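You operate a simulated robot arm through the tools that you are given. There is no shell and no other tool.

Carry out the task below with a simulated robot arm. There is one attempt and no reset: what you move stays moved.

TASK
Shut the running line down: feed off first, then duster and head, belt last.
Fine: set the counter to zero once the belt has stopped.

It is judged by the outcome, as a careful person would: the job done as asked, and still so three seconds after it is handed in. It fails if anything else is knocked over, pushed out of place, dropped, spilled or broken.

THE ROBOT
A 7-joint arm with a two-finger parallel gripper, fixed in place. Base frame: the origin is at the foot of the arm, x ahead of it, y to its left, z up. Units: mm, degrees, N and s.
With the tool pointing down near the work surface it reaches from about 300 to 720 mm from the base axis. Its first joint turns from -166.0 to 166.0 degrees. Payload 3.43 kg.
Tool frame: the origin (TCP) lies between the finger pads and is the grasp point; the fingertips stand 30 mm ahead of it; z points along the fingers, y is the line along which they close. Largest opening 94 mm; finger width 28, thickness 10; the body of the gripper, 50 by 96 mm, starts 55 mm behind the TCP.
Orientation is that of the tool frame in the base frame, as a unit quaternion [w, x, y, z]. With the fingers straight down and closing along the base's y, the tool's x points along the base's -x, its y along +y and its z along -z.

THE INTERFACE
- The arm moves only by the tool move_arm. Its argument "deltas" is a list that holds one entry, the list of rows, each a list of 6 numbers: the shift along the tool's x, y, z in mm, then the turn, a rotation vector about the tool's x, y, z in degrees. In form: [[[x, y, z, rx, ry, rz], ...]]. A call has 1 to 20 rows; each row is the pose to reach, as a shift and turn from the pose commanded when the call began, along the tool's axes at that moment. "gripper" is the gripper command, from -1 (fully open) to 1 (shut), values between in proportion, set as the call begins (left out, the last holds). Rows are played at 5 a second. More than 50 mm and 8.6 degrees between two rows, or a gripper value outside its range, and nothing of the call is played. A pose out of reach is approached as far as the arm can. The call stops where the force on the tool passes 40 N (or 10 N more than at its start, if that is more) or the arm is blocked; 0.2 s more then pass. The fingers move at their own pace (about 108 mm/s each) and stop on an object; they squeeze with about 29 N. The grip force told is the motor's: it shows also when the fingers shut on nothing. Time passes only in rows, and 0.2 s behind the last, so rows that repeat a pose let the fingers close. It gives the time, the measured TCP pose, the force on the tool (base axes), the opening and the grip force at its end, in the units of the frame above (readings bear some noise), with the torque about the TCP (base axes, N m) and any sound that the robot's microphone picked up.
- Cameras (640 x 400 px; columns grow to the right, rows downward): "scene" is fixed at [220.6, -648.5, 1064.6]; the picture's right is [0.99, -0.15, 0.00], its down [-0.05, -0.33, -0.94] and it looks along [0.14, 0.93, -0.33] (base axes); focal length 372 px, centre (320, 200). "wrist" rides on the gripper at [76, 14, -102] in the tool frame; the picture's right is [-0.18, 0.98, 0.00], its down [-0.75, -0.14, -0.64] and it looks along [-0.63, -0.12, 0.77] (tool axes); focal length 243 px, centre (320, 200). There is no depth. A picture from a camera that has moved, and an enlarged one, comes with that camera's place and axes in the base frame and with its lens.
- camera(camera): a new picture of that camera. No time passes.
- raise_lower(by): slides the trunk up (or, below 0, down) by that many mm; the arm rides with it, the base frame stays. It gives what a move gives, with no picture.
- enlarge(camera, box): a new picture of the part [left, top, right, bottom] of that camera's present view, enlarged. No time passes.
- close_job(): hands the job in; it is judged then, once.

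Places have to be worked out from the pictures, the camera data and where the tool is seen. Open the gripper and draw the arm clear of the work before you hand the job in, unless the task says otherwise.

The tools are called after "Request:" as name(argument=value, ...) on one line, values as JSON. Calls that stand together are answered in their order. move_arm: Moves the arm, as the interface text tells. Its arguments: {"type":"object","properties":{"deltas":{"type":"array","items":{"type":"array","items":{"type":"array","items":{"type":"number"}}}},"gripper":{"type":"number"}},"required":["deltas"]} The other tools are called the same way: raise_lower (by) slides the trunk up or down; camera (camera) takes a picture; enlarge (camera, box) takes an enlarged picture of a part of a camera's view; close_job () hands the job in.

At the start:

```text
clock: 0.0
ee_pos: [137.4, 490.2, 835.0]
ee_rot: [0.0, 0.0, 1.0, 0.0]
contact_force: [0.3, -0.1, -0.8]
wrist_torque: [0.0, -0.01, 0.05]
gripper_width: 94.2
gripper_force: 0.0
trunk travel left (down, up): [-25.0, 565.0]
```

scene: 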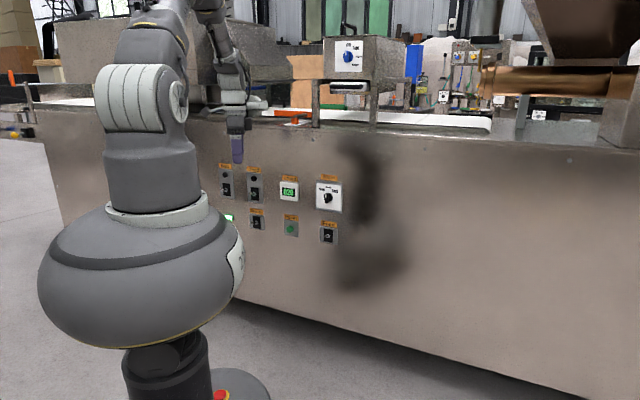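
wrist: 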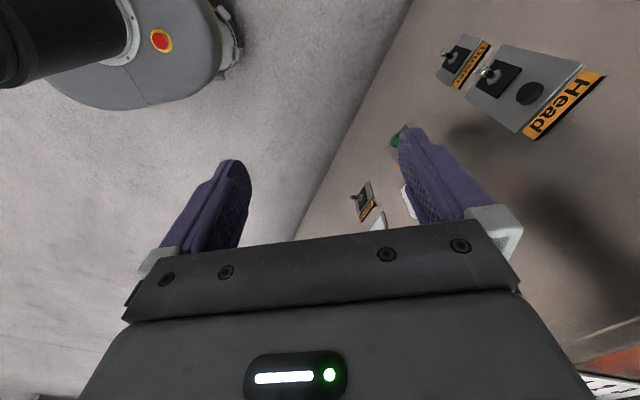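

I start by looking closely at the control panel on the front of the line to read labels and states.

Request:
enlarge(camera="scene", box=[205, 150, 365, 250])

Request:
enlarge(camera="scene", box=[210, 30, 530, 230])

Request:
enlarge(camera="wrist", box=[340, 20, 640, 240])

```text
4.00 times, centred on (285, 200) of scene
camera zoom: at [220.6, -648.5, 1064.6], right [0.99, -0.15, 0.0], down [-0.05, -0.33, -0.94], along [0.14, 0.93, -0.33], focal length 1486 px, centre (460, 200)
```

zoom: 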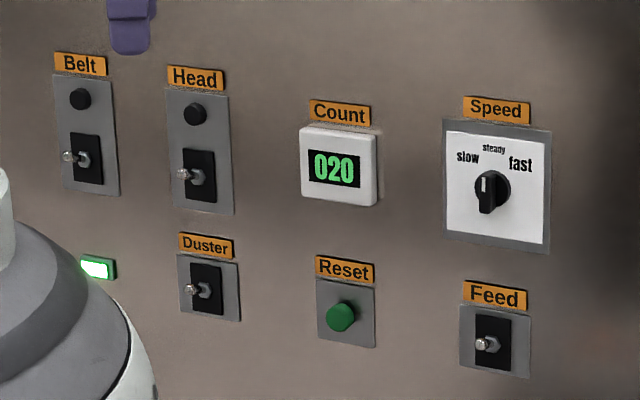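

```text
2.00 times, centred on (370, 130) of scene
camera zoom: at [220.6, -648.5, 1064.6], right [0.99, -0.15, 0.0], down [-0.05, -0.33, -0.94], along [0.14, 0.93, -0.33], focal length 743 px, centre (220, 340)
```

zoom: 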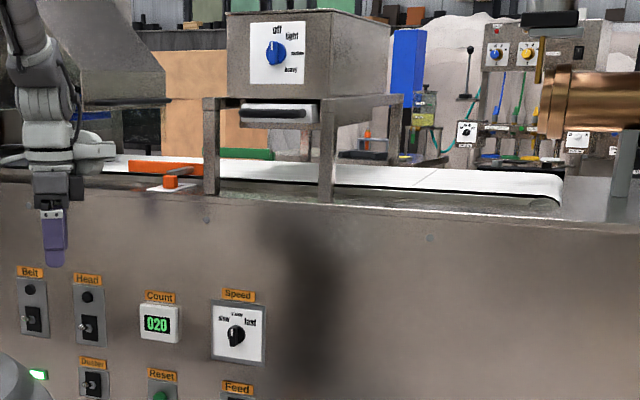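

```text
1.82 times, centred on (490, 130) of wrist
camera zoom: at [61.3, 504.1, 935.7], right [0.18, 0.98, 0.0], down [0.75, -0.14, 0.64], along [0.63, -0.12, -0.77], focal length 441 px, centre (11, 327)
```

zoom: 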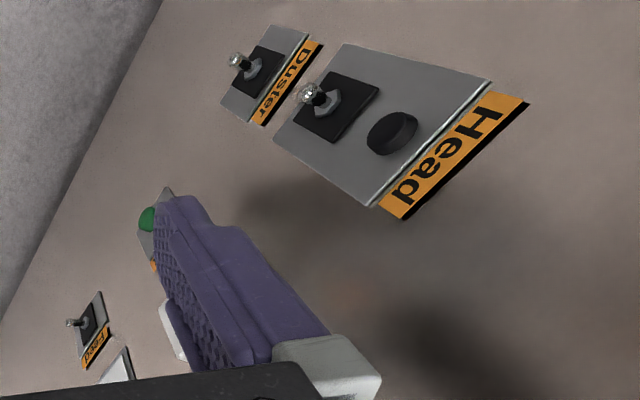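

The panel wall appears turned about 30° (running along [0.86, -0.50, 0]), with its plane about 700 mm from the base axis. The toggles (Belt, Head, Duster, Feed) and the Reset button sit at about z 495–620. I'll close the fingers and turn the tool to point squarely at the wall, keeping the TCP where it is, well clear of the wall.

Request:
move_arm(deltas=[[[0, 0, 0, -3.33, -5.79, -3.33], [0, 0, 0, -6.66, -11.57, -6.66], [0, 0, 0, -9.99, -17.36, -9.99], [0, 0, 0, -13.31, -23.14, -13.31], [0, 0, 0, -16.64, -28.93, -16.64], [0, 0, 0, -19.97, -34.71, -19.97], [0, 0, 0, -23.3, -40.5, -23.3], [0, 0, 0, -26.63, -46.29, -26.63], [0, 0, 0, -29.96, -52.07, -29.96], [0, 0, 0, -33.29, -57.86, -33.29], [0, 0, 0, -36.61, -63.64, -36.61], [0, 0, 0, -39.94, -69.43, -39.94], [0, 0, 0, -43.27, -75.21, -43.27], [0, 0, 0, -46.6, -81.0, -46.6]]], gripper=1)

```text
clock: 3.0
ee_pos: [137.2, 490.0, 834.2]
ee_rot: [0.613, -0.353, 0.612, 0.353]
contact_force: [0.0, -0.3, 0.3]
wrist_torque: [0.01, -0.01, -0.05]
gripper_width: 0.0
gripper_force: 29.0
trunk travel left (down, up): [-25.0, 565.0]
```

The turn went through: the tool now points horizontally at the wall. I take pictures to see the panel from here.

Request:
camera(camera="wrist")

Request:
camera(camera="scene")

```text
taken
camera wrist: at [73.5, 408.7, 756.6], right [-0.85, 0.49, 0.18], down [-0.2, -0.63, 0.75], along [0.49, 0.6, 0.63], focal length 243 px, centre (320, 200)
```

wrist: 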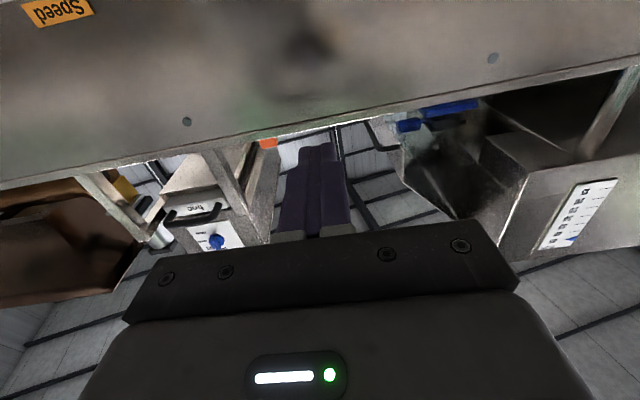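

```text
taken
```

scene: 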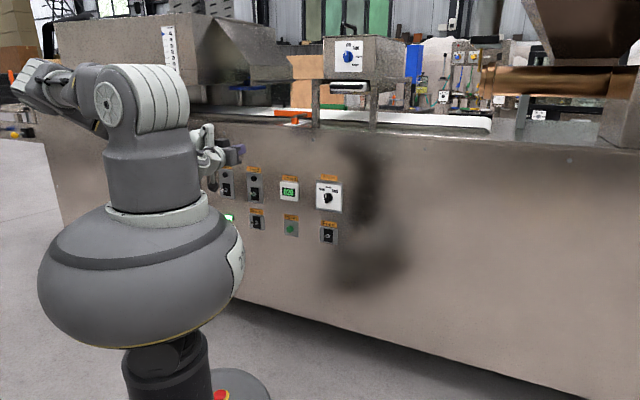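

The tool is level but the camera now looks up from below the gripper, with the panel below its view. I lower the tool in steps, moving slightly towards the wall (still about 130 mm clear), so that the wrist camera sees the switches.

Request:
move_arm(deltas=[[[35, 0, 10, 0, 0, 0], [70, 0, 20, 0, 0, 0], [105, 0, 30, 0, 0, 0], [140, 0, 40, 0, 0, 0], [175, 0, 50, 0, 0, 0], [210, 0, 50, 0, 0, 0], [245, 0, 50, 0, 0, 0]]])

Request:
camera(camera="wrist")

Request:
camera(camera="scene")

```text
clock: 4.6
ee_pos: [162.1, 532.7, 586.1]
ee_rot: [0.614, -0.352, 0.613, 0.353]
contact_force: [0.2, -0.6, 0.6]
wrist_torque: [0.0, -0.01, -0.03]
gripper_width: 0.1
gripper_force: 29.4
trunk travel left (down, up): [-25.0, 565.0]
```

```text
taken
camera wrist: at [97.9, 451.7, 510.2], right [-0.85, 0.49, 0.18], down [-0.2, -0.63, 0.75], along [0.49, 0.6, 0.63], focal length 243 px, centre (320, 200)
```

wrist: 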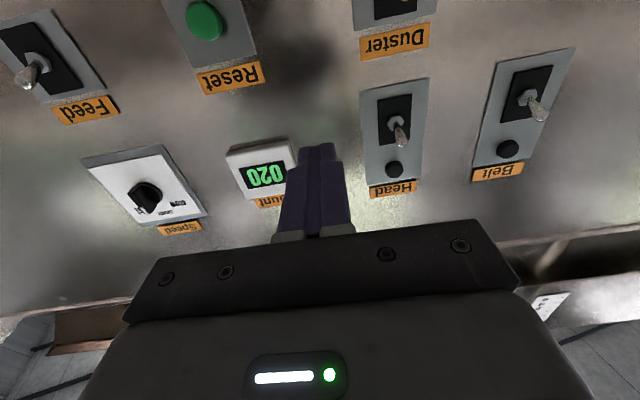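

```text
taken
```

scene: 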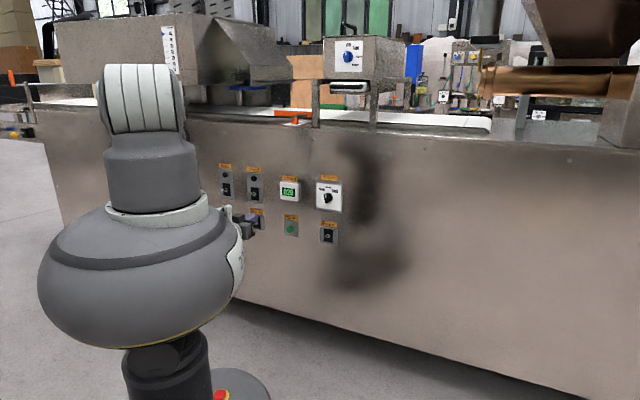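

The switches are now clearly visible. I enlarge them to tell which way each lever points and whether the black discs are lamps or buttons.

Request:
enlarge(camera="wrist", box=[340, 0, 580, 220])

Request:
enlarge(camera="wrist", box=[0, 0, 300, 240])

Request:
enlarge(camera="scene", box=[210, 155, 290, 205])

Request:
enlarge(camera="scene", box=[280, 205, 360, 255])

```text
1.82 times, centred on (460, 110) of wrist
camera zoom: at [97.9, 451.7, 510.2], right [-0.85, 0.49, 0.18], down [-0.2, -0.63, 0.75], along [0.49, 0.6, 0.63], focal length 441 px, centre (66, 364)
```

zoom: 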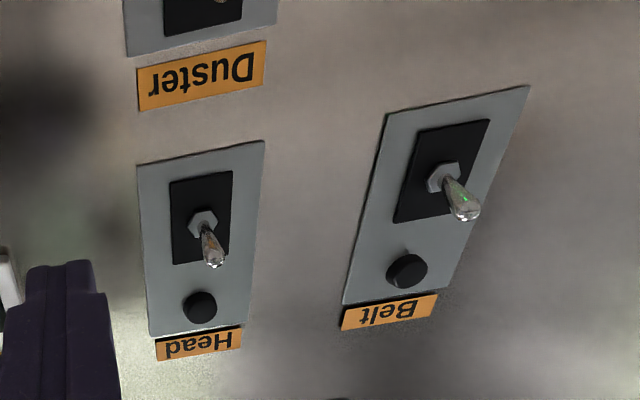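

```text
1.67 times, centred on (150, 120) of wrist
camera zoom: at [97.9, 451.7, 510.2], right [-0.85, 0.49, 0.18], down [-0.2, -0.63, 0.75], along [0.49, 0.6, 0.63], focal length 404 px, centre (603, 333)
```

zoom: 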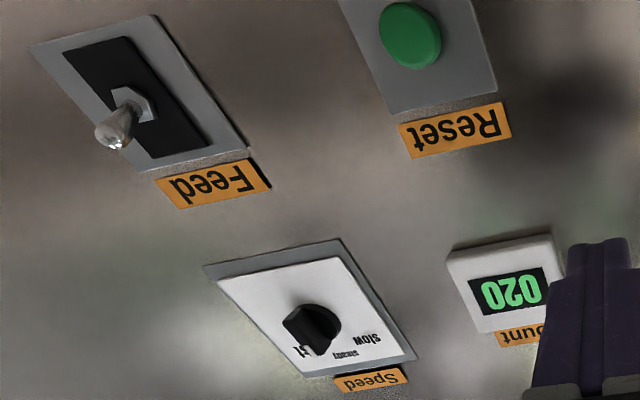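

```text
8.00 times, centred on (250, 180) of scene
camera zoom: at [220.6, -648.5, 1064.6], right [0.99, -0.15, 0.0], down [-0.05, -0.33, -0.94], along [0.14, 0.93, -0.33], focal length 2973 px, centre (880, 360)
```

zoom: 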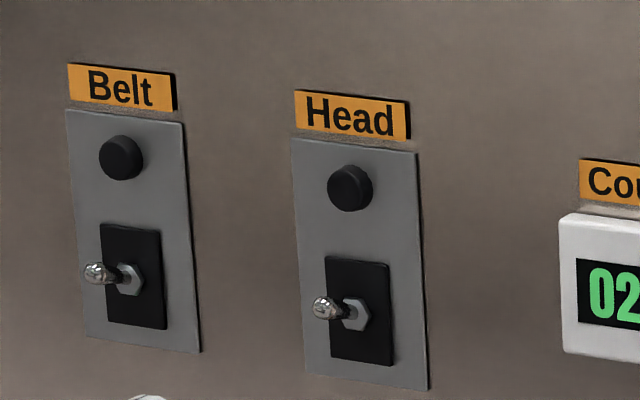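

```text
8.00 times, centred on (320, 230) of scene
camera zoom: at [220.6, -648.5, 1064.6], right [0.99, -0.15, 0.0], down [-0.05, -0.33, -0.94], along [0.14, 0.93, -0.33], focal length 2973 px, centre (320, -40)
```

zoom: 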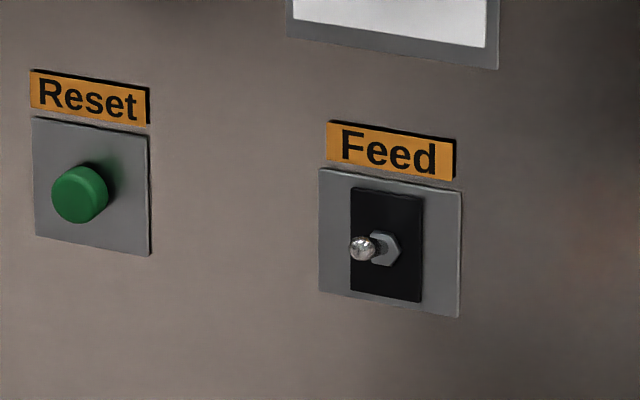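

All four levers (Feed, Duster, Head, Belt) are tilted up, about 20°, which should be their on state. The black discs look like unlit lamps. Triangulating the wrist and scene views puts the Feed lever tip at about w=101 mm along the wall, 652 mm out from the base and z≈517. I move in front of it, slightly above and about 30 mm short, to look again before touching.

Request:
move_arm(deltas=[[[7, -38, 5, 0, 0, 0], [14, -76, 10, 0, 0, 0], [21, -114, 15, 0, 0, 0], [28, -152, 20, 0, 0, 0], [35, -190, 25, 0, 0, 0], [38, -228, 28, 0, 0, 0], [38, -228, 28, 0, 0, 0]]])

Request:
camera(camera="wrist")

Request:
camera(camera="scene")

```text
clock: 6.2
ee_pos: [374.6, 443.6, 551.8]
ee_rot: [0.613, -0.354, 0.613, 0.353]
contact_force: [0.1, 0.2, 0.5]
wrist_torque: [-0.04, -0.01, 0.02]
gripper_width: 0.0
gripper_force: 29.8
trunk travel left (down, up): [-25.0, 565.0]
```

```text
taken
camera wrist: at [310.6, 362.3, 474.1], right [-0.85, 0.49, 0.18], down [-0.2, -0.63, 0.75], along [0.49, 0.6, 0.63], focal length 243 px, centre (320, 200)
```

wrist: 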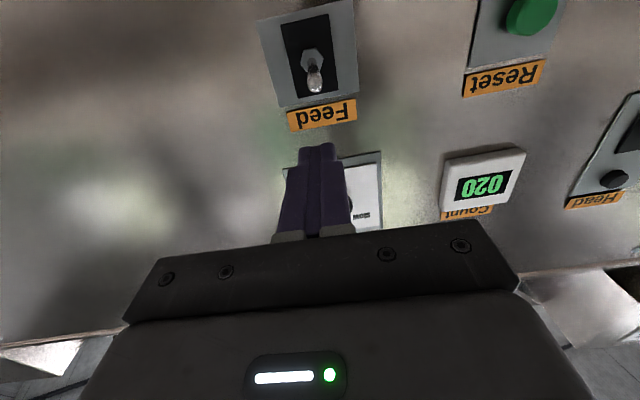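

```text
taken
```

scene: 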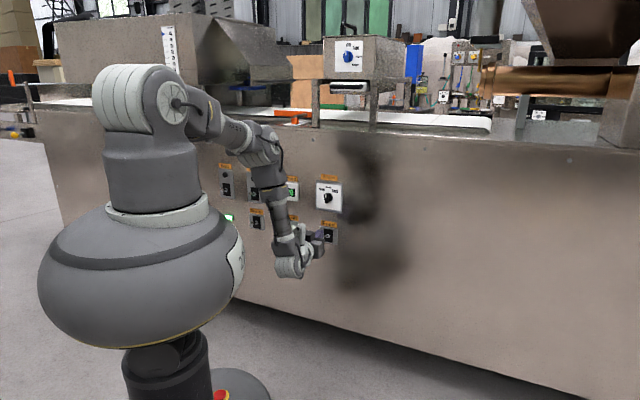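

Request:
enlarge(camera="wrist", box=[240, 0, 400, 160])

Request:
enlarge(camera="scene", box=[270, 195, 370, 260])

```text
2.50 times, centred on (320, 80) of wrist
camera zoom: at [310.6, 362.3, 474.1], right [-0.85, 0.49, 0.18], down [-0.2, -0.63, 0.75], along [0.49, 0.6, 0.63], focal length 606 px, centre (320, 500)
```

zoom: 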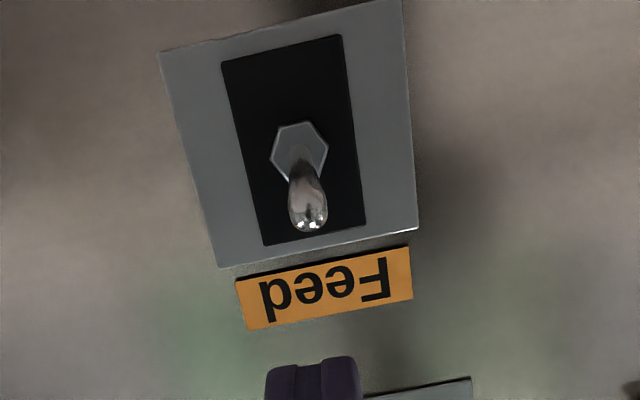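

```text
6.15 times, centred on (320, 228) of scene
camera zoom: at [220.6, -648.5, 1064.6], right [0.99, -0.15, 0.0], down [-0.05, -0.33, -0.94], along [0.14, 0.93, -0.33], focal length 2287 px, centre (320, 31)
```

zoom: 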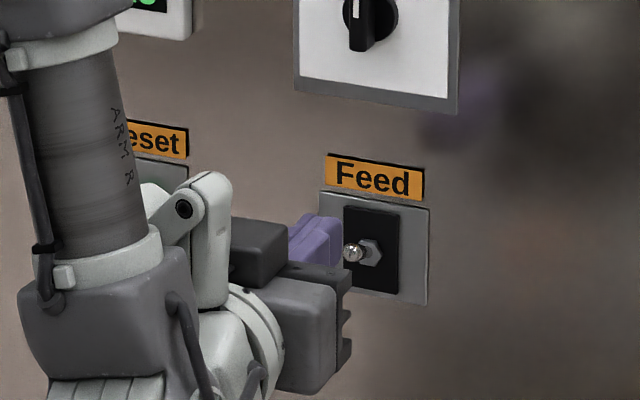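

The Feed lever tip is at w≈99, n≈652–655, z≈523. The fingers are centred on it and their lower edge is about 11 mm above it. I advance 58 mm so the tips sit over the outer part of the lever, short of the nut.

Request:
move_arm(deltas=[[[0, 2, 20, 0, 0, 0], [0, 2, 40, 0, 0, 0], [0, 2, 58, 0, 0, 0], [0, 2, 58, 0, 0, 0]]])

Request:
enlarge(camera="wrist", box=[240, 0, 400, 160])

Request:
enlarge(camera="scene", box=[270, 195, 370, 260])

```text
clock: 7.2
ee_pos: [403.6, 494.7, 551.2]
ee_rot: [0.613, -0.353, 0.613, 0.353]
contact_force: [0.2, 0.4, 0.8]
wrist_torque: [0.0, 0.03, 0.0]
gripper_width: 0.2
gripper_force: 28.8
trunk travel left (down, up): [-25.0, 565.0]
```

```text
2.50 times, centred on (320, 80) of wrist
camera zoom: at [338.4, 413.1, 473.5], right [-0.85, 0.49, 0.18], down [-0.2, -0.63, 0.75], along [0.49, 0.6, 0.63], focal length 606 px, centre (320, 500)
```

zoom: 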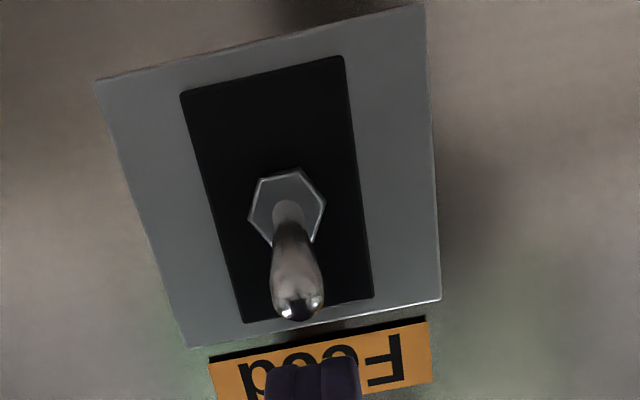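

```text
6.15 times, centred on (320, 228) of scene
camera zoom: at [220.6, -648.5, 1064.6], right [0.99, -0.15, 0.0], down [-0.05, -0.33, -0.94], along [0.14, 0.93, -0.33], focal length 2287 px, centre (320, 31)
```

zoom: 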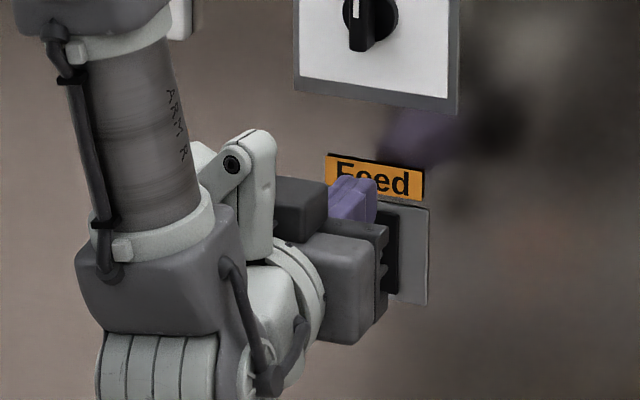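

The fingertips are now over the lever with no contact. I press straight down in small steps to flip Feed off.

Request:
move_arm(deltas=[[[4, 0, 0, 0, 0, 0], [8, 0, 0, 0, 0, 0], [12, 0, 0, 0, 0, 0], [16, 0, 0, 0, 0, 0], [20, 0, 0, 0, 0, 0], [24, 0, 0, 0, 0, 0], [28, 0, 0, 0, 0, 0], [32, 0, 0, 0, 0, 0], [35, 0, 0, 0, 0, 0]]])

Request:
enlarge(camera="wrist", box=[240, 0, 400, 160])

Request:
camera(camera="scene")

```text
clock: 9.4
ee_pos: [402.5, 493.7, 523.5]
ee_rot: [0.617, -0.351, 0.607, 0.357]
contact_force: [-11.6, -18.1, 22.8]
wrist_torque: [0.34, -0.18, 0.09]
gripper_width: 0.1
gripper_force: 28.6
trunk travel left (down, up): [-25.0, 565.0]
stopped in row 9: the force on the tool passed its limit at 41 N (the readings are from after the stop); the commanded pose is now the measured one
```

```text
2.50 times, centred on (320, 80) of wrist
camera zoom: at [338.6, 413.9, 444.3], right [-0.85, 0.49, 0.18], down [-0.21, -0.64, 0.74], along [0.48, 0.59, 0.64], focal length 606 px, centre (320, 500)
```

zoom: 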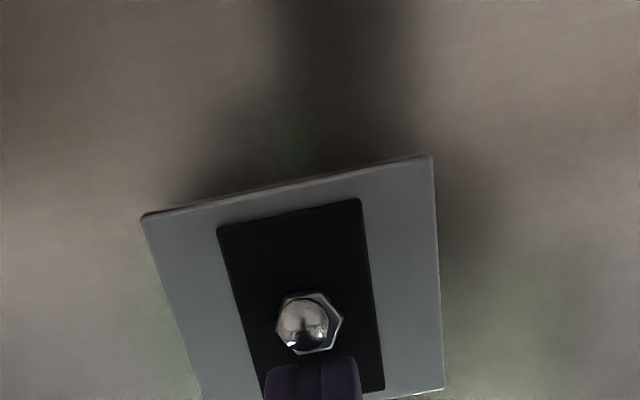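

```text
taken
```

scene: 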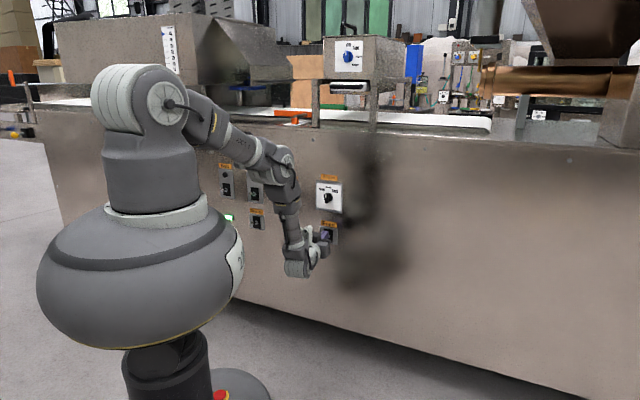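

The lever now points down towards the camera, so Feed has flipped. The force built up against its end stop. I back off upward and away from the wall and check that it stays.

Request:
move_arm(deltas=[[[-4, 0, -1, 0, 0, 0], [-10, 0, -4, 0, 0, 0], [-14, 0, -20, 0, 0, 0], [-18, 0, -40, 0, 0, 0], [-18, 0, -60, 0, 0, 0], [-18, 0, -60, 0, 0, 0]]])

Request:
camera(camera="wrist")

Request:
enlarge(camera="wrist", box=[240, 0, 400, 160])

Request:
enlarge(camera="scene", box=[205, 150, 365, 250])

```text
clock: 10.8
ee_pos: [371.1, 444.3, 537.9]
ee_rot: [0.616, -0.352, 0.609, 0.355]
contact_force: [0.3, -0.4, 0.3]
wrist_torque: [0.03, 0.0, 0.02]
gripper_width: 0.2
gripper_force: 29.1
trunk travel left (down, up): [-25.0, 565.0]
```

```text
taken
camera wrist: at [307.3, 363.1, 459.9], right [-0.85, 0.49, 0.18], down [-0.2, -0.63, 0.75], along [0.48, 0.6, 0.64], focal length 243 px, centre (320, 200)
```

wrist: 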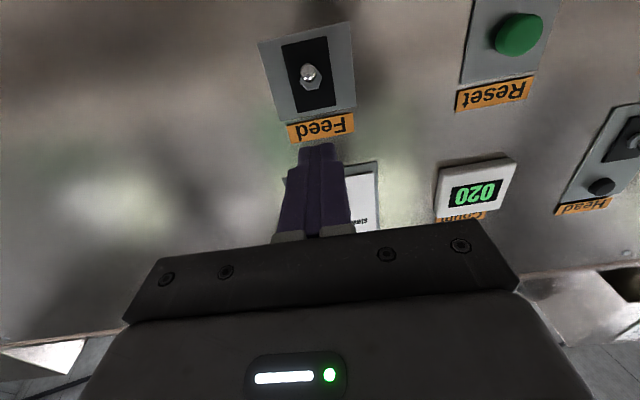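

```text
2.50 times, centred on (320, 80) of wrist
camera zoom: at [307.3, 363.1, 459.9], right [-0.85, 0.49, 0.18], down [-0.2, -0.63, 0.75], along [0.48, 0.6, 0.64], focal length 606 px, centre (320, 500)
```

zoom: 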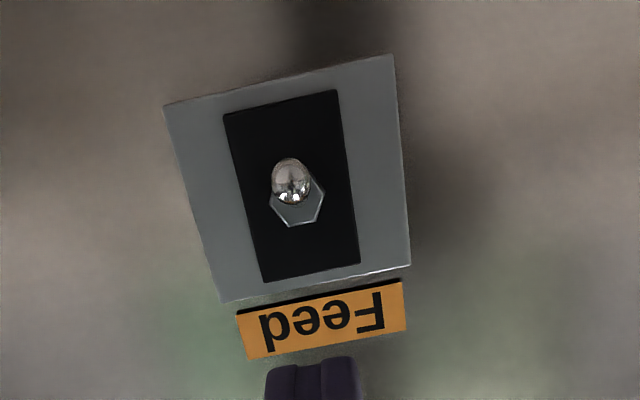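

```text
4.00 times, centred on (285, 200) of scene
camera zoom: at [220.6, -648.5, 1064.6], right [0.99, -0.15, 0.0], down [-0.05, -0.33, -0.94], along [0.14, 0.93, -0.33], focal length 1486 px, centre (460, 200)
```

zoom: 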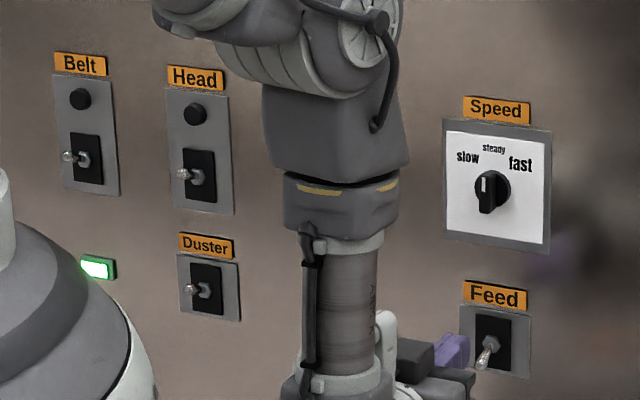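

Feed is confirmed down in both views. The next switch is Duster, at w≈-201, z≈509. I move left along the wall, staying about 50–70 mm off the controls, to a pose in front of and above it.

Request:
move_arm(deltas=[[[-5, 30, -15, 0, 0, 0], [-12, 68, -20, 0, 0, 0], [-12, 106, -20, 0, 0, 0], [-12, 144, -20, 0, 0, 0], [-12, 182, -20, 0, 0, 0], [-12, 220, -15, 0, 0, 0], [-12, 258, -10, 0, 0, 0], [-12, 298, 0, 0, 0, 0], [-12, 298, 6, 0, 0, 0], [-12, 298, 6, 0, 0, 0]]])

Request:
camera(camera="wrist")

Request:
enlarge(camera="wrist", box=[240, 0, 400, 160])

Request:
camera(camera="scene")

```text
clock: 13.0
ee_pos: [117.6, 598.2, 550.1]
ee_rot: [0.615, -0.352, 0.61, 0.354]
contact_force: [0.1, 0.0, -0.4]
wrist_torque: [0.0, 0.03, -0.03]
gripper_width: 0.0
gripper_force: 28.7
trunk travel left (down, up): [-25.0, 565.0]
```

```text
taken
camera wrist: at [53.6, 517.0, 470.7], right [-0.85, 0.49, 0.18], down [-0.2, -0.63, 0.75], along [0.48, 0.6, 0.64], focal length 243 px, centre (320, 200)
```

wrist: 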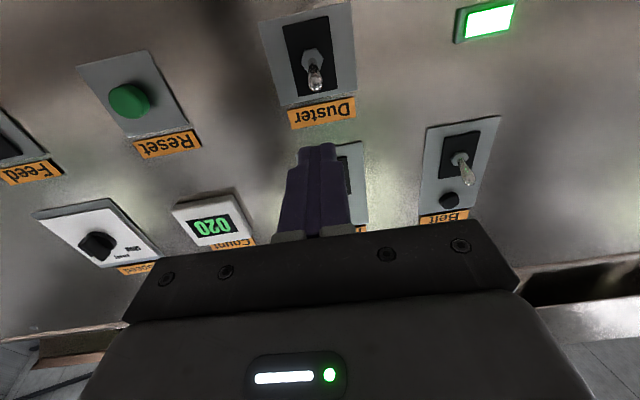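

```text
2.50 times, centred on (320, 80) of wrist
camera zoom: at [53.6, 517.0, 470.7], right [-0.85, 0.49, 0.18], down [-0.2, -0.63, 0.75], along [0.48, 0.6, 0.64], focal length 606 px, centre (320, 500)
```

zoom: 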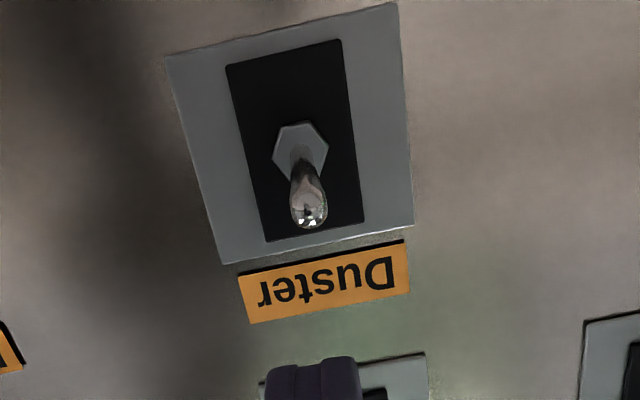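

```text
taken
```

scene: 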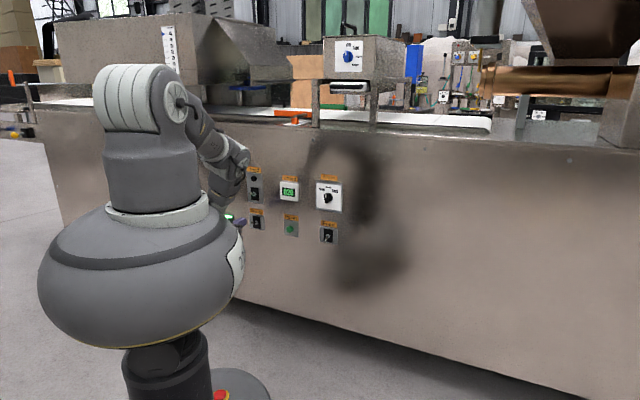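

The Duster view is nearly the same as the Feed approach, with the nut at w≈-200, n≈684, z≈507. I advance over the lever, then press down in small steps, a little less far than last time.

Request:
move_arm(deltas=[[[0, 2, 20, 0, 0, 0], [0, 2, 40, 0, 0, 0], [0, 2, 59, 0, 0, 0], [0, 2, 59, 0, 0, 0], [5, 2, 59, 0, 0, 0], [10, 2, 59, 0, 0, 0], [14, 2, 59, 0, 0, 0], [18, 2, 59, 0, 0, 0], [22, 2, 59, 0, 0, 0], [25, 2, 59, 0, 0, 0], [28, 2, 59, 0, 0, 0]]])

Request:
enlarge(camera="wrist", box=[240, 0, 400, 160])

```text
clock: 15.4
ee_pos: [144.9, 650.6, 523.5]
ee_rot: [0.616, -0.351, 0.609, 0.355]
contact_force: [0.0, -0.5, 0.0]
wrist_torque: [0.01, 0.0, 0.01]
gripper_width: 0.0
gripper_force: 28.6
trunk travel left (down, up): [-25.0, 565.0]
```

```text
2.50 times, centred on (320, 80) of wrist
camera zoom: at [81.1, 569.3, 444.6], right [-0.85, 0.49, 0.18], down [-0.2, -0.63, 0.75], along [0.48, 0.6, 0.64], focal length 606 px, centre (320, 500)
```

zoom: 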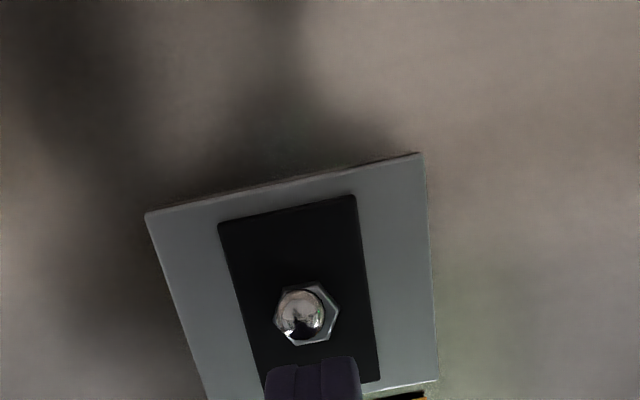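

Duster has flipped down with no residual force on the tool. I retreat up and back and verify.

Request:
move_arm(deltas=[[[-6, 0, 0, 0, 0, 0], [-12, 0, -10, 0, 0, 0], [-20, 0, -35, 0, 0, 0], [-28, 0, -60, 0, 0, 0], [-28, 0, -60, 0, 0, 0]]])

Request:
camera(camera="wrist")

Request:
enlarge(camera="scene", box=[205, 150, 365, 250])

```text
clock: 16.6
ee_pos: [115.2, 597.9, 548.8]
ee_rot: [0.615, -0.352, 0.609, 0.355]
contact_force: [-0.3, -0.1, -0.1]
wrist_torque: [0.01, 0.03, 0.03]
gripper_width: 0.0
gripper_force: 29.1
trunk travel left (down, up): [-25.0, 565.0]
```

```text
taken
camera wrist: at [51.0, 517.2, 470.3], right [-0.85, 0.49, 0.18], down [-0.2, -0.63, 0.75], along [0.48, 0.6, 0.64], focal length 243 px, centre (320, 200)
```

wrist: 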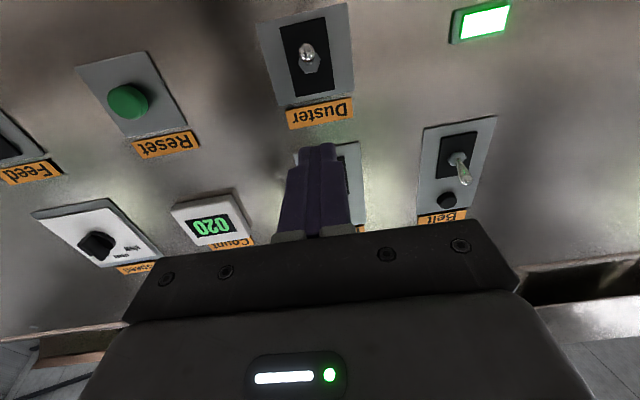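

```text
4.00 times, centred on (285, 200) of scene
camera zoom: at [220.6, -648.5, 1064.6], right [0.99, -0.15, 0.0], down [-0.05, -0.33, -0.94], along [0.14, 0.93, -0.33], focal length 1486 px, centre (460, 200)
```

zoom: 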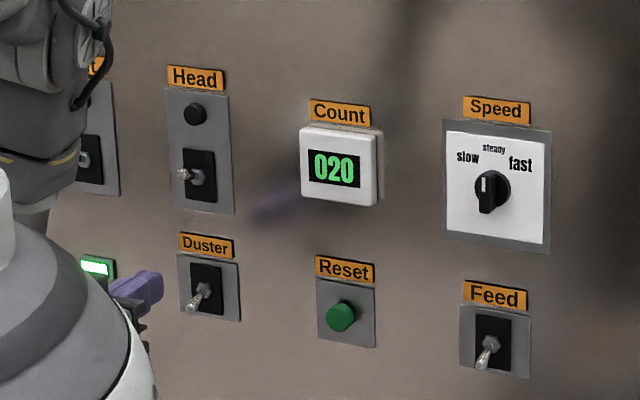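

Duster is down, Head and Belt are still up, and the count still reads 020. Head is directly above Duster (w≈-201, z≈621), so I rise about 109 mm to be level just above its lever.

Request:
move_arm(deltas=[[[-37, 0, 0, 0, 0, 0], [-74, 0, 0, 0, 0, 0], [-109, 0, 0, 0, 0, 0], [-109, 0, 0, 0, 0, 0]]])

Request:
camera(camera="wrist")

Request:
enlarge(camera="wrist", box=[240, 0, 400, 160])

Request:
enlarge(camera="scene", box=[205, 150, 365, 250])

```text
clock: 17.6
ee_pos: [114.6, 597.2, 658.6]
ee_rot: [0.616, -0.351, 0.609, 0.355]
contact_force: [-0.4, 0.3, -0.2]
wrist_torque: [0.01, -0.02, -0.01]
gripper_width: 0.2
gripper_force: 29.2
trunk travel left (down, up): [-25.0, 565.0]
```

```text
taken
camera wrist: at [50.4, 517.1, 580.3], right [-0.85, 0.49, 0.18], down [-0.2, -0.63, 0.75], along [0.48, 0.6, 0.64], focal length 243 px, centre (320, 200)
```

wrist: 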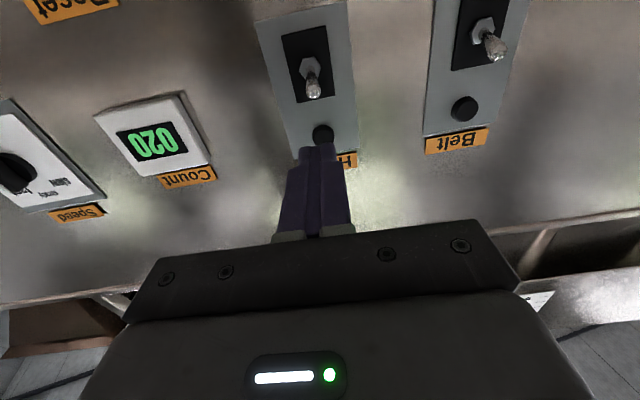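

```text
2.50 times, centred on (320, 80) of wrist
camera zoom: at [50.4, 517.1, 580.3], right [-0.85, 0.49, 0.18], down [-0.2, -0.63, 0.75], along [0.48, 0.6, 0.64], focal length 606 px, centre (320, 500)
```

zoom: 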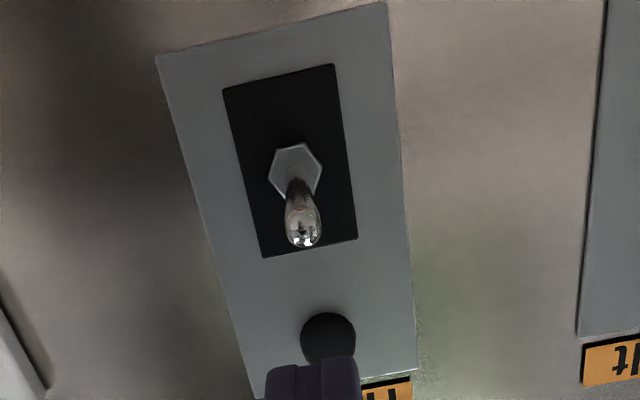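

```text
4.00 times, centred on (285, 200) of scene
camera zoom: at [220.6, -648.5, 1064.6], right [0.99, -0.15, 0.0], down [-0.05, -0.33, -0.94], along [0.14, 0.93, -0.33], focal length 1486 px, centre (460, 200)
```

zoom: 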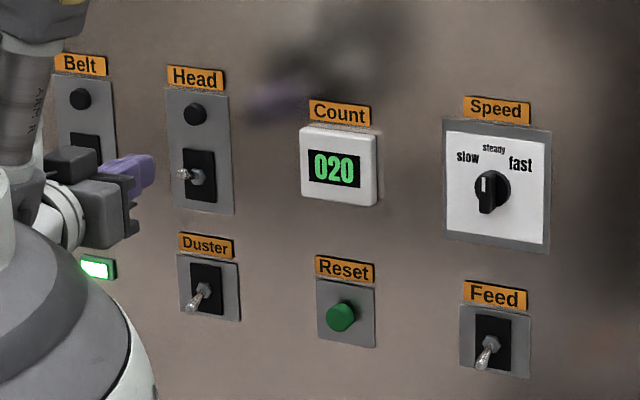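

The Head lever is aligned with the fingers (nut at z≈621) and their lower edge is about 7 mm above the lever tip. The black disc above stands well behind the fingertip plane. I advance and press down to z≈639, the same offset from the nut that worked for Duster.

Request:
move_arm(deltas=[[[0, 0, 20, 0, 0, 0], [0, 0, 40, 0, 0, 0], [0, 0, 54, 0, 0, 0], [3, 0, 61, 0, 0, 0], [6, 0, 61, 0, 0, 0], [9, 0, 61, 0, 0, 0], [12, 0, 61, 0, 0, 0], [15, 0, 61, 0, 0, 0], [18, 0, 61, 0, 0, 0], [20, 0, 61, 0, 0, 0]]])

Request:
enlarge(camera="wrist", box=[240, 0, 400, 160])

Request:
enlarge(camera="scene", box=[205, 150, 365, 250])

```text
clock: 19.8
ee_pos: [145.2, 648.4, 639.4]
ee_rot: [0.615, -0.352, 0.61, 0.354]
contact_force: [-0.1, 0.5, 0.2]
wrist_torque: [0.04, 0.03, -0.04]
gripper_width: 0.0
gripper_force: 29.8
trunk travel left (down, up): [-25.0, 565.0]
```

```text
2.50 times, centred on (320, 80) of wrist
camera zoom: at [81.2, 568.8, 561.0], right [-0.85, 0.49, 0.18], down [-0.2, -0.63, 0.75], along [0.48, 0.6, 0.64], focal length 606 px, centre (320, 500)
```

zoom: 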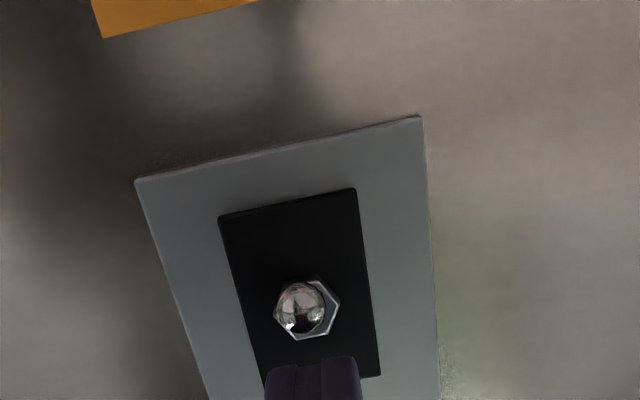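

```text
4.00 times, centred on (285, 200) of scene
camera zoom: at [220.6, -648.5, 1064.6], right [0.99, -0.15, 0.0], down [-0.05, -0.33, -0.94], along [0.14, 0.93, -0.33], focal length 1486 px, centre (460, 200)
```

zoom: 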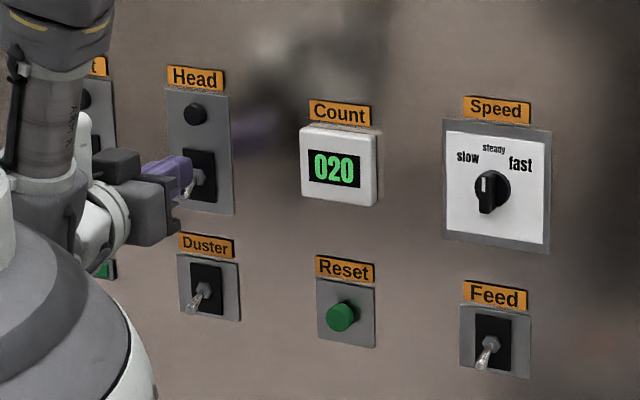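

Head has flipped down with no residual force. I retreat up slightly and back, then look again.

Request:
move_arm(deltas=[[[-5, 0, 0, 0, 0, 0], [-9, 0, -10, 0, 0, 0], [-15, 0, -35, 0, 0, 0], [-19, 0, -61, 0, 0, 0], [-19, 0, -61, 0, 0, 0]]])

Request:
camera(camera="wrist")

Request:
camera(camera="scene")

Request:
enlarge(camera="scene", box=[205, 150, 365, 250])

```text
clock: 21.0
ee_pos: [114.0, 597.3, 657.0]
ee_rot: [0.616, -0.351, 0.609, 0.355]
contact_force: [0.4, 0.3, -0.4]
wrist_torque: [0.0, 0.0, -0.01]
gripper_width: 0.2
gripper_force: 28.5
trunk travel left (down, up): [-25.0, 565.0]
```

```text
taken
camera wrist: at [50.4, 515.5, 578.5], right [-0.85, 0.49, 0.18], down [-0.2, -0.63, 0.75], along [0.48, 0.6, 0.64], focal length 243 px, centre (320, 200)
```

wrist: 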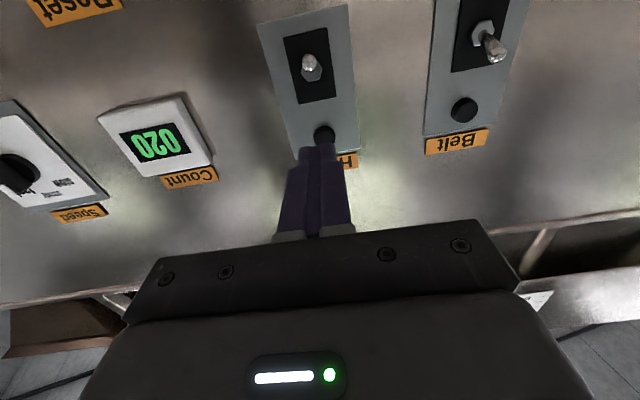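

```text
taken
```

scene: 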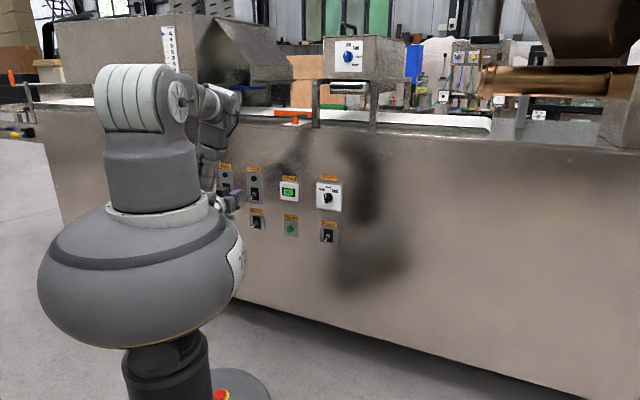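

```text
4.00 times, centred on (285, 200) of scene
camera zoom: at [220.6, -648.5, 1064.6], right [0.99, -0.15, 0.0], down [-0.05, -0.33, -0.94], along [0.14, 0.93, -0.33], focal length 1486 px, centre (460, 200)
```

zoom: 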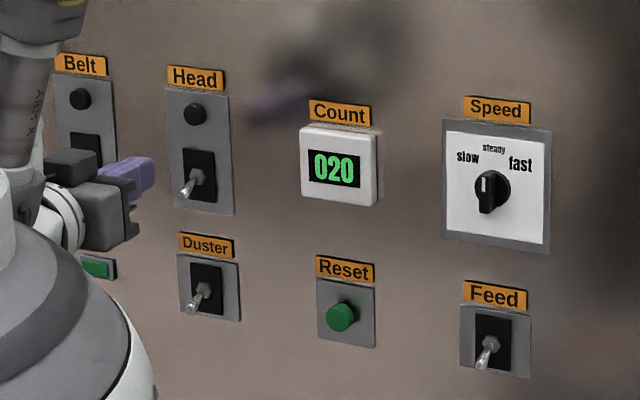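

Head is down and the green lamp has gone dark with it. Belt is the last toggle, at w≈-331, n≈689, z≈623. I shift 129 mm left along the wall to line up just above its lever.

Request:
move_arm(deltas=[[[-1, 35, 0, 0, 0, 0], [-2, 70, 0, 0, 0, 0], [-3, 105, 0, 0, 0, 0], [-3, 129, 4, 0, 0, 0], [-3, 129, 4, 0, 0, 0]]])

Request:
camera(camera="wrist")

Request:
enlarge(camera="wrist", box=[240, 0, 400, 160])

Request:
camera(camera="scene")

```text
clock: 22.2
ee_pos: [5.2, 665.2, 660.3]
ee_rot: [0.616, -0.351, 0.61, 0.354]
contact_force: [0.2, -0.2, -0.4]
wrist_torque: [0.02, -0.01, 0.0]
gripper_width: 0.0
gripper_force: 28.9
trunk travel left (down, up): [-25.0, 565.0]
```

```text
taken
camera wrist: at [-59.6, 584.7, 582.7], right [-0.85, 0.49, 0.18], down [-0.2, -0.63, 0.75], along [0.48, 0.6, 0.64], focal length 243 px, centre (320, 200)
```

wrist: 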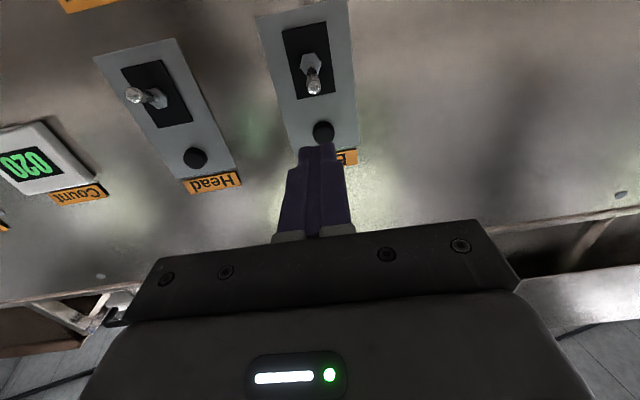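

```text
2.50 times, centred on (320, 80) of wrist
camera zoom: at [-59.6, 584.7, 582.7], right [-0.85, 0.49, 0.18], down [-0.2, -0.63, 0.75], along [0.48, 0.6, 0.64], focal length 606 px, centre (320, 500)
```

zoom: 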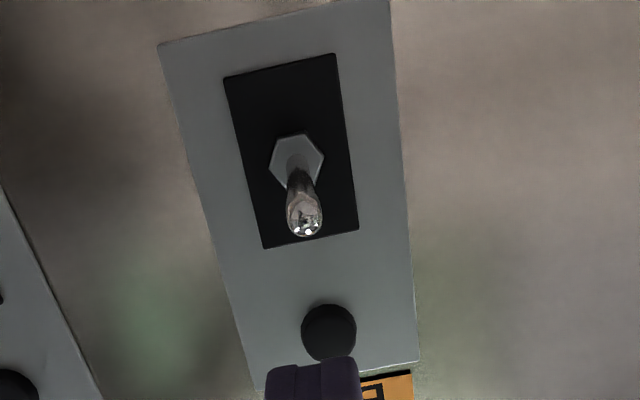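

```text
taken
```

scene: 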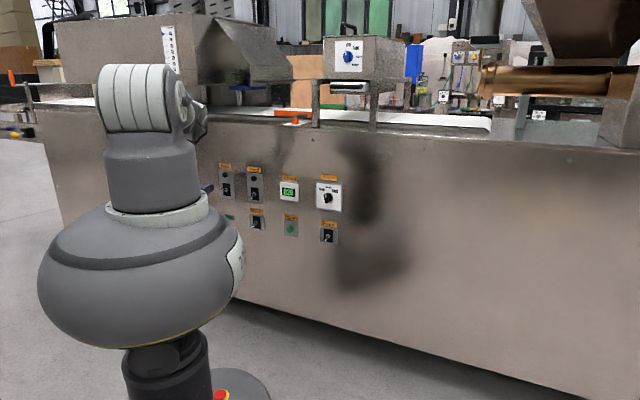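

The Belt lever is aligned just as Head was, with its nut at about z 621. I advance 61 mm and press down about 21 mm in small steps.

Request:
move_arm(deltas=[[[0, 1, 20, 0, 0, 0], [0, 1, 40, 0, 0, 0], [0, 1, 54, 0, 0, 0], [3, 1, 61, 0, 0, 0], [6, 1, 61, 0, 0, 0], [9, 1, 61, 0, 0, 0], [12, 1, 61, 0, 0, 0], [15, 1, 61, 0, 0, 0], [18, 1, 61, 0, 0, 0], [21, 1, 61, 0, 0, 0]]])

Request:
enlarge(camera="wrist", box=[240, 0, 400, 160])

Request:
enlarge(camera="scene", box=[205, 150, 365, 250])

```text
clock: 24.4
ee_pos: [35.0, 718.9, 639.2]
ee_rot: [0.615, -0.352, 0.61, 0.355]
contact_force: [0.4, 0.7, -0.2]
wrist_torque: [-0.02, 0.0, 0.03]
gripper_width: 0.0
gripper_force: 28.8
trunk travel left (down, up): [-25.0, 565.0]
```

```text
2.50 times, centred on (320, 80) of wrist
camera zoom: at [-29.3, 637.7, 561.3], right [-0.85, 0.49, 0.18], down [-0.2, -0.63, 0.75], along [0.48, 0.6, 0.64], focal length 606 px, centre (320, 500)
```

zoom: 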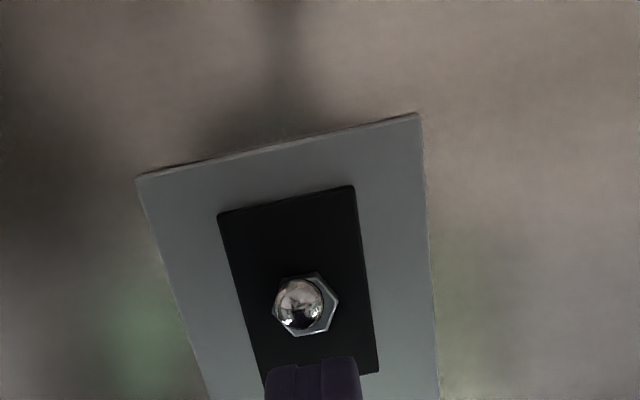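

```text
4.00 times, centred on (285, 200) of scene
camera zoom: at [220.6, -648.5, 1064.6], right [0.99, -0.15, 0.0], down [-0.05, -0.33, -0.94], along [0.14, 0.93, -0.33], focal length 1486 px, centre (460, 200)
```

zoom: 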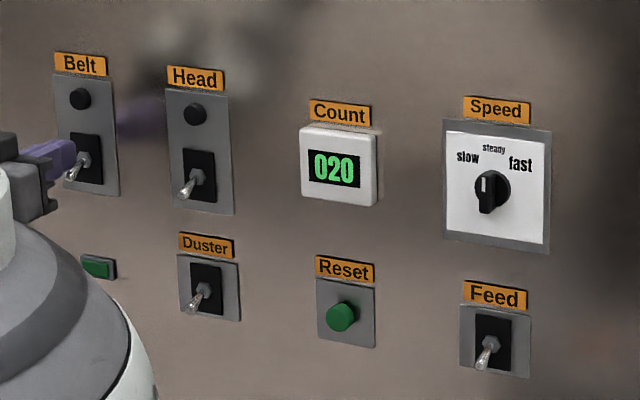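

Belt has flipped down as the last of the four, again with no residual force. I retreat from the wall, staying clear of the levers, and check.

Request:
move_arm(deltas=[[[-5, 0, 0, 0, 0, 0], [-9, 0, -10, 0, 0, 0], [-15, 0, -35, 0, 0, 0], [-19, 0, -61, 0, 0, 0], [-19, 0, -68, 0, 0, 0], [-19, 0, -68, 0, 0, 0]]])

Request:
camera(camera="wrist")

Request:
camera(camera="scene")

Request:
enlarge(camera="scene", box=[205, 150, 365, 250])

Request:
enlarge(camera="scene", box=[220, 60, 520, 150])

```text
clock: 25.8
ee_pos: [2.0, 659.7, 659.2]
ee_rot: [0.616, -0.351, 0.609, 0.355]
contact_force: [-0.2, 0.4, -0.8]
wrist_torque: [-0.01, -0.04, -0.01]
gripper_width: 0.0
gripper_force: 28.5
trunk travel left (down, up): [-25.0, 565.0]
```

```text
taken
camera wrist: at [-63.2, 579.1, 580.4], right [-0.85, 0.49, 0.18], down [-0.2, -0.63, 0.75], along [0.48, 0.6, 0.64], focal length 243 px, centre (320, 200)
```

wrist: 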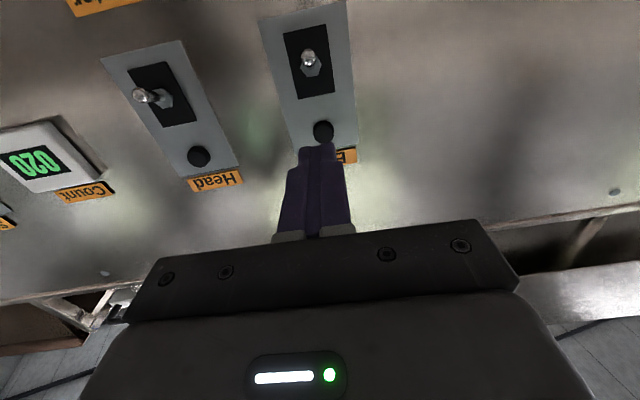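

```text
taken
```

scene: 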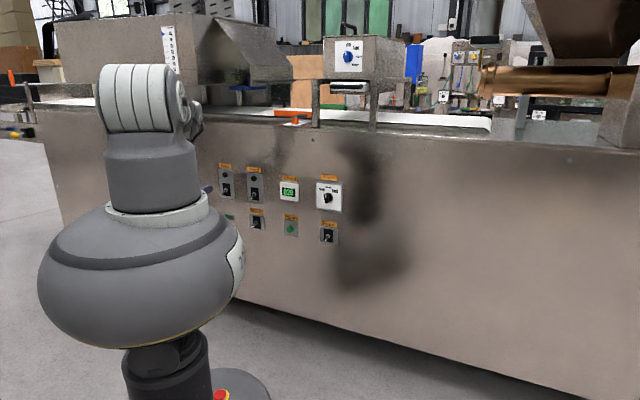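

```text
4.00 times, centred on (285, 200) of scene
camera zoom: at [220.6, -648.5, 1064.6], right [0.99, -0.15, 0.0], down [-0.05, -0.33, -0.94], along [0.14, 0.93, -0.33], focal length 1486 px, centre (460, 200)
```

zoom: 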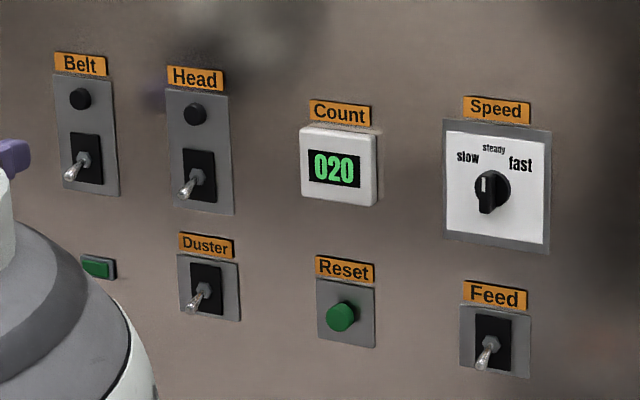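

```text
2.13 times, centred on (370, 105) of scene
camera zoom: at [220.6, -648.5, 1064.6], right [0.99, -0.15, 0.0], down [-0.05, -0.33, -0.94], along [0.14, 0.93, -0.33], focal length 793 px, centre (213, 403)
```

zoom: 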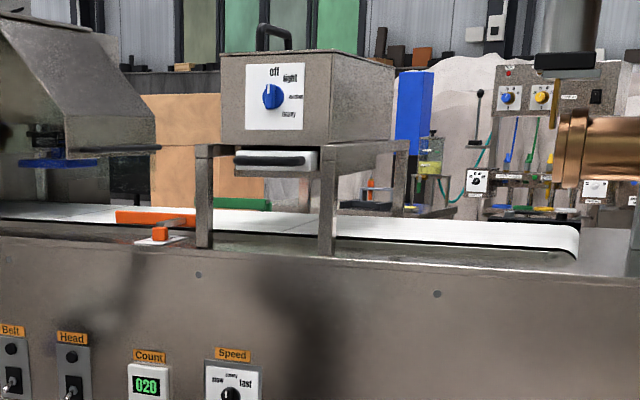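

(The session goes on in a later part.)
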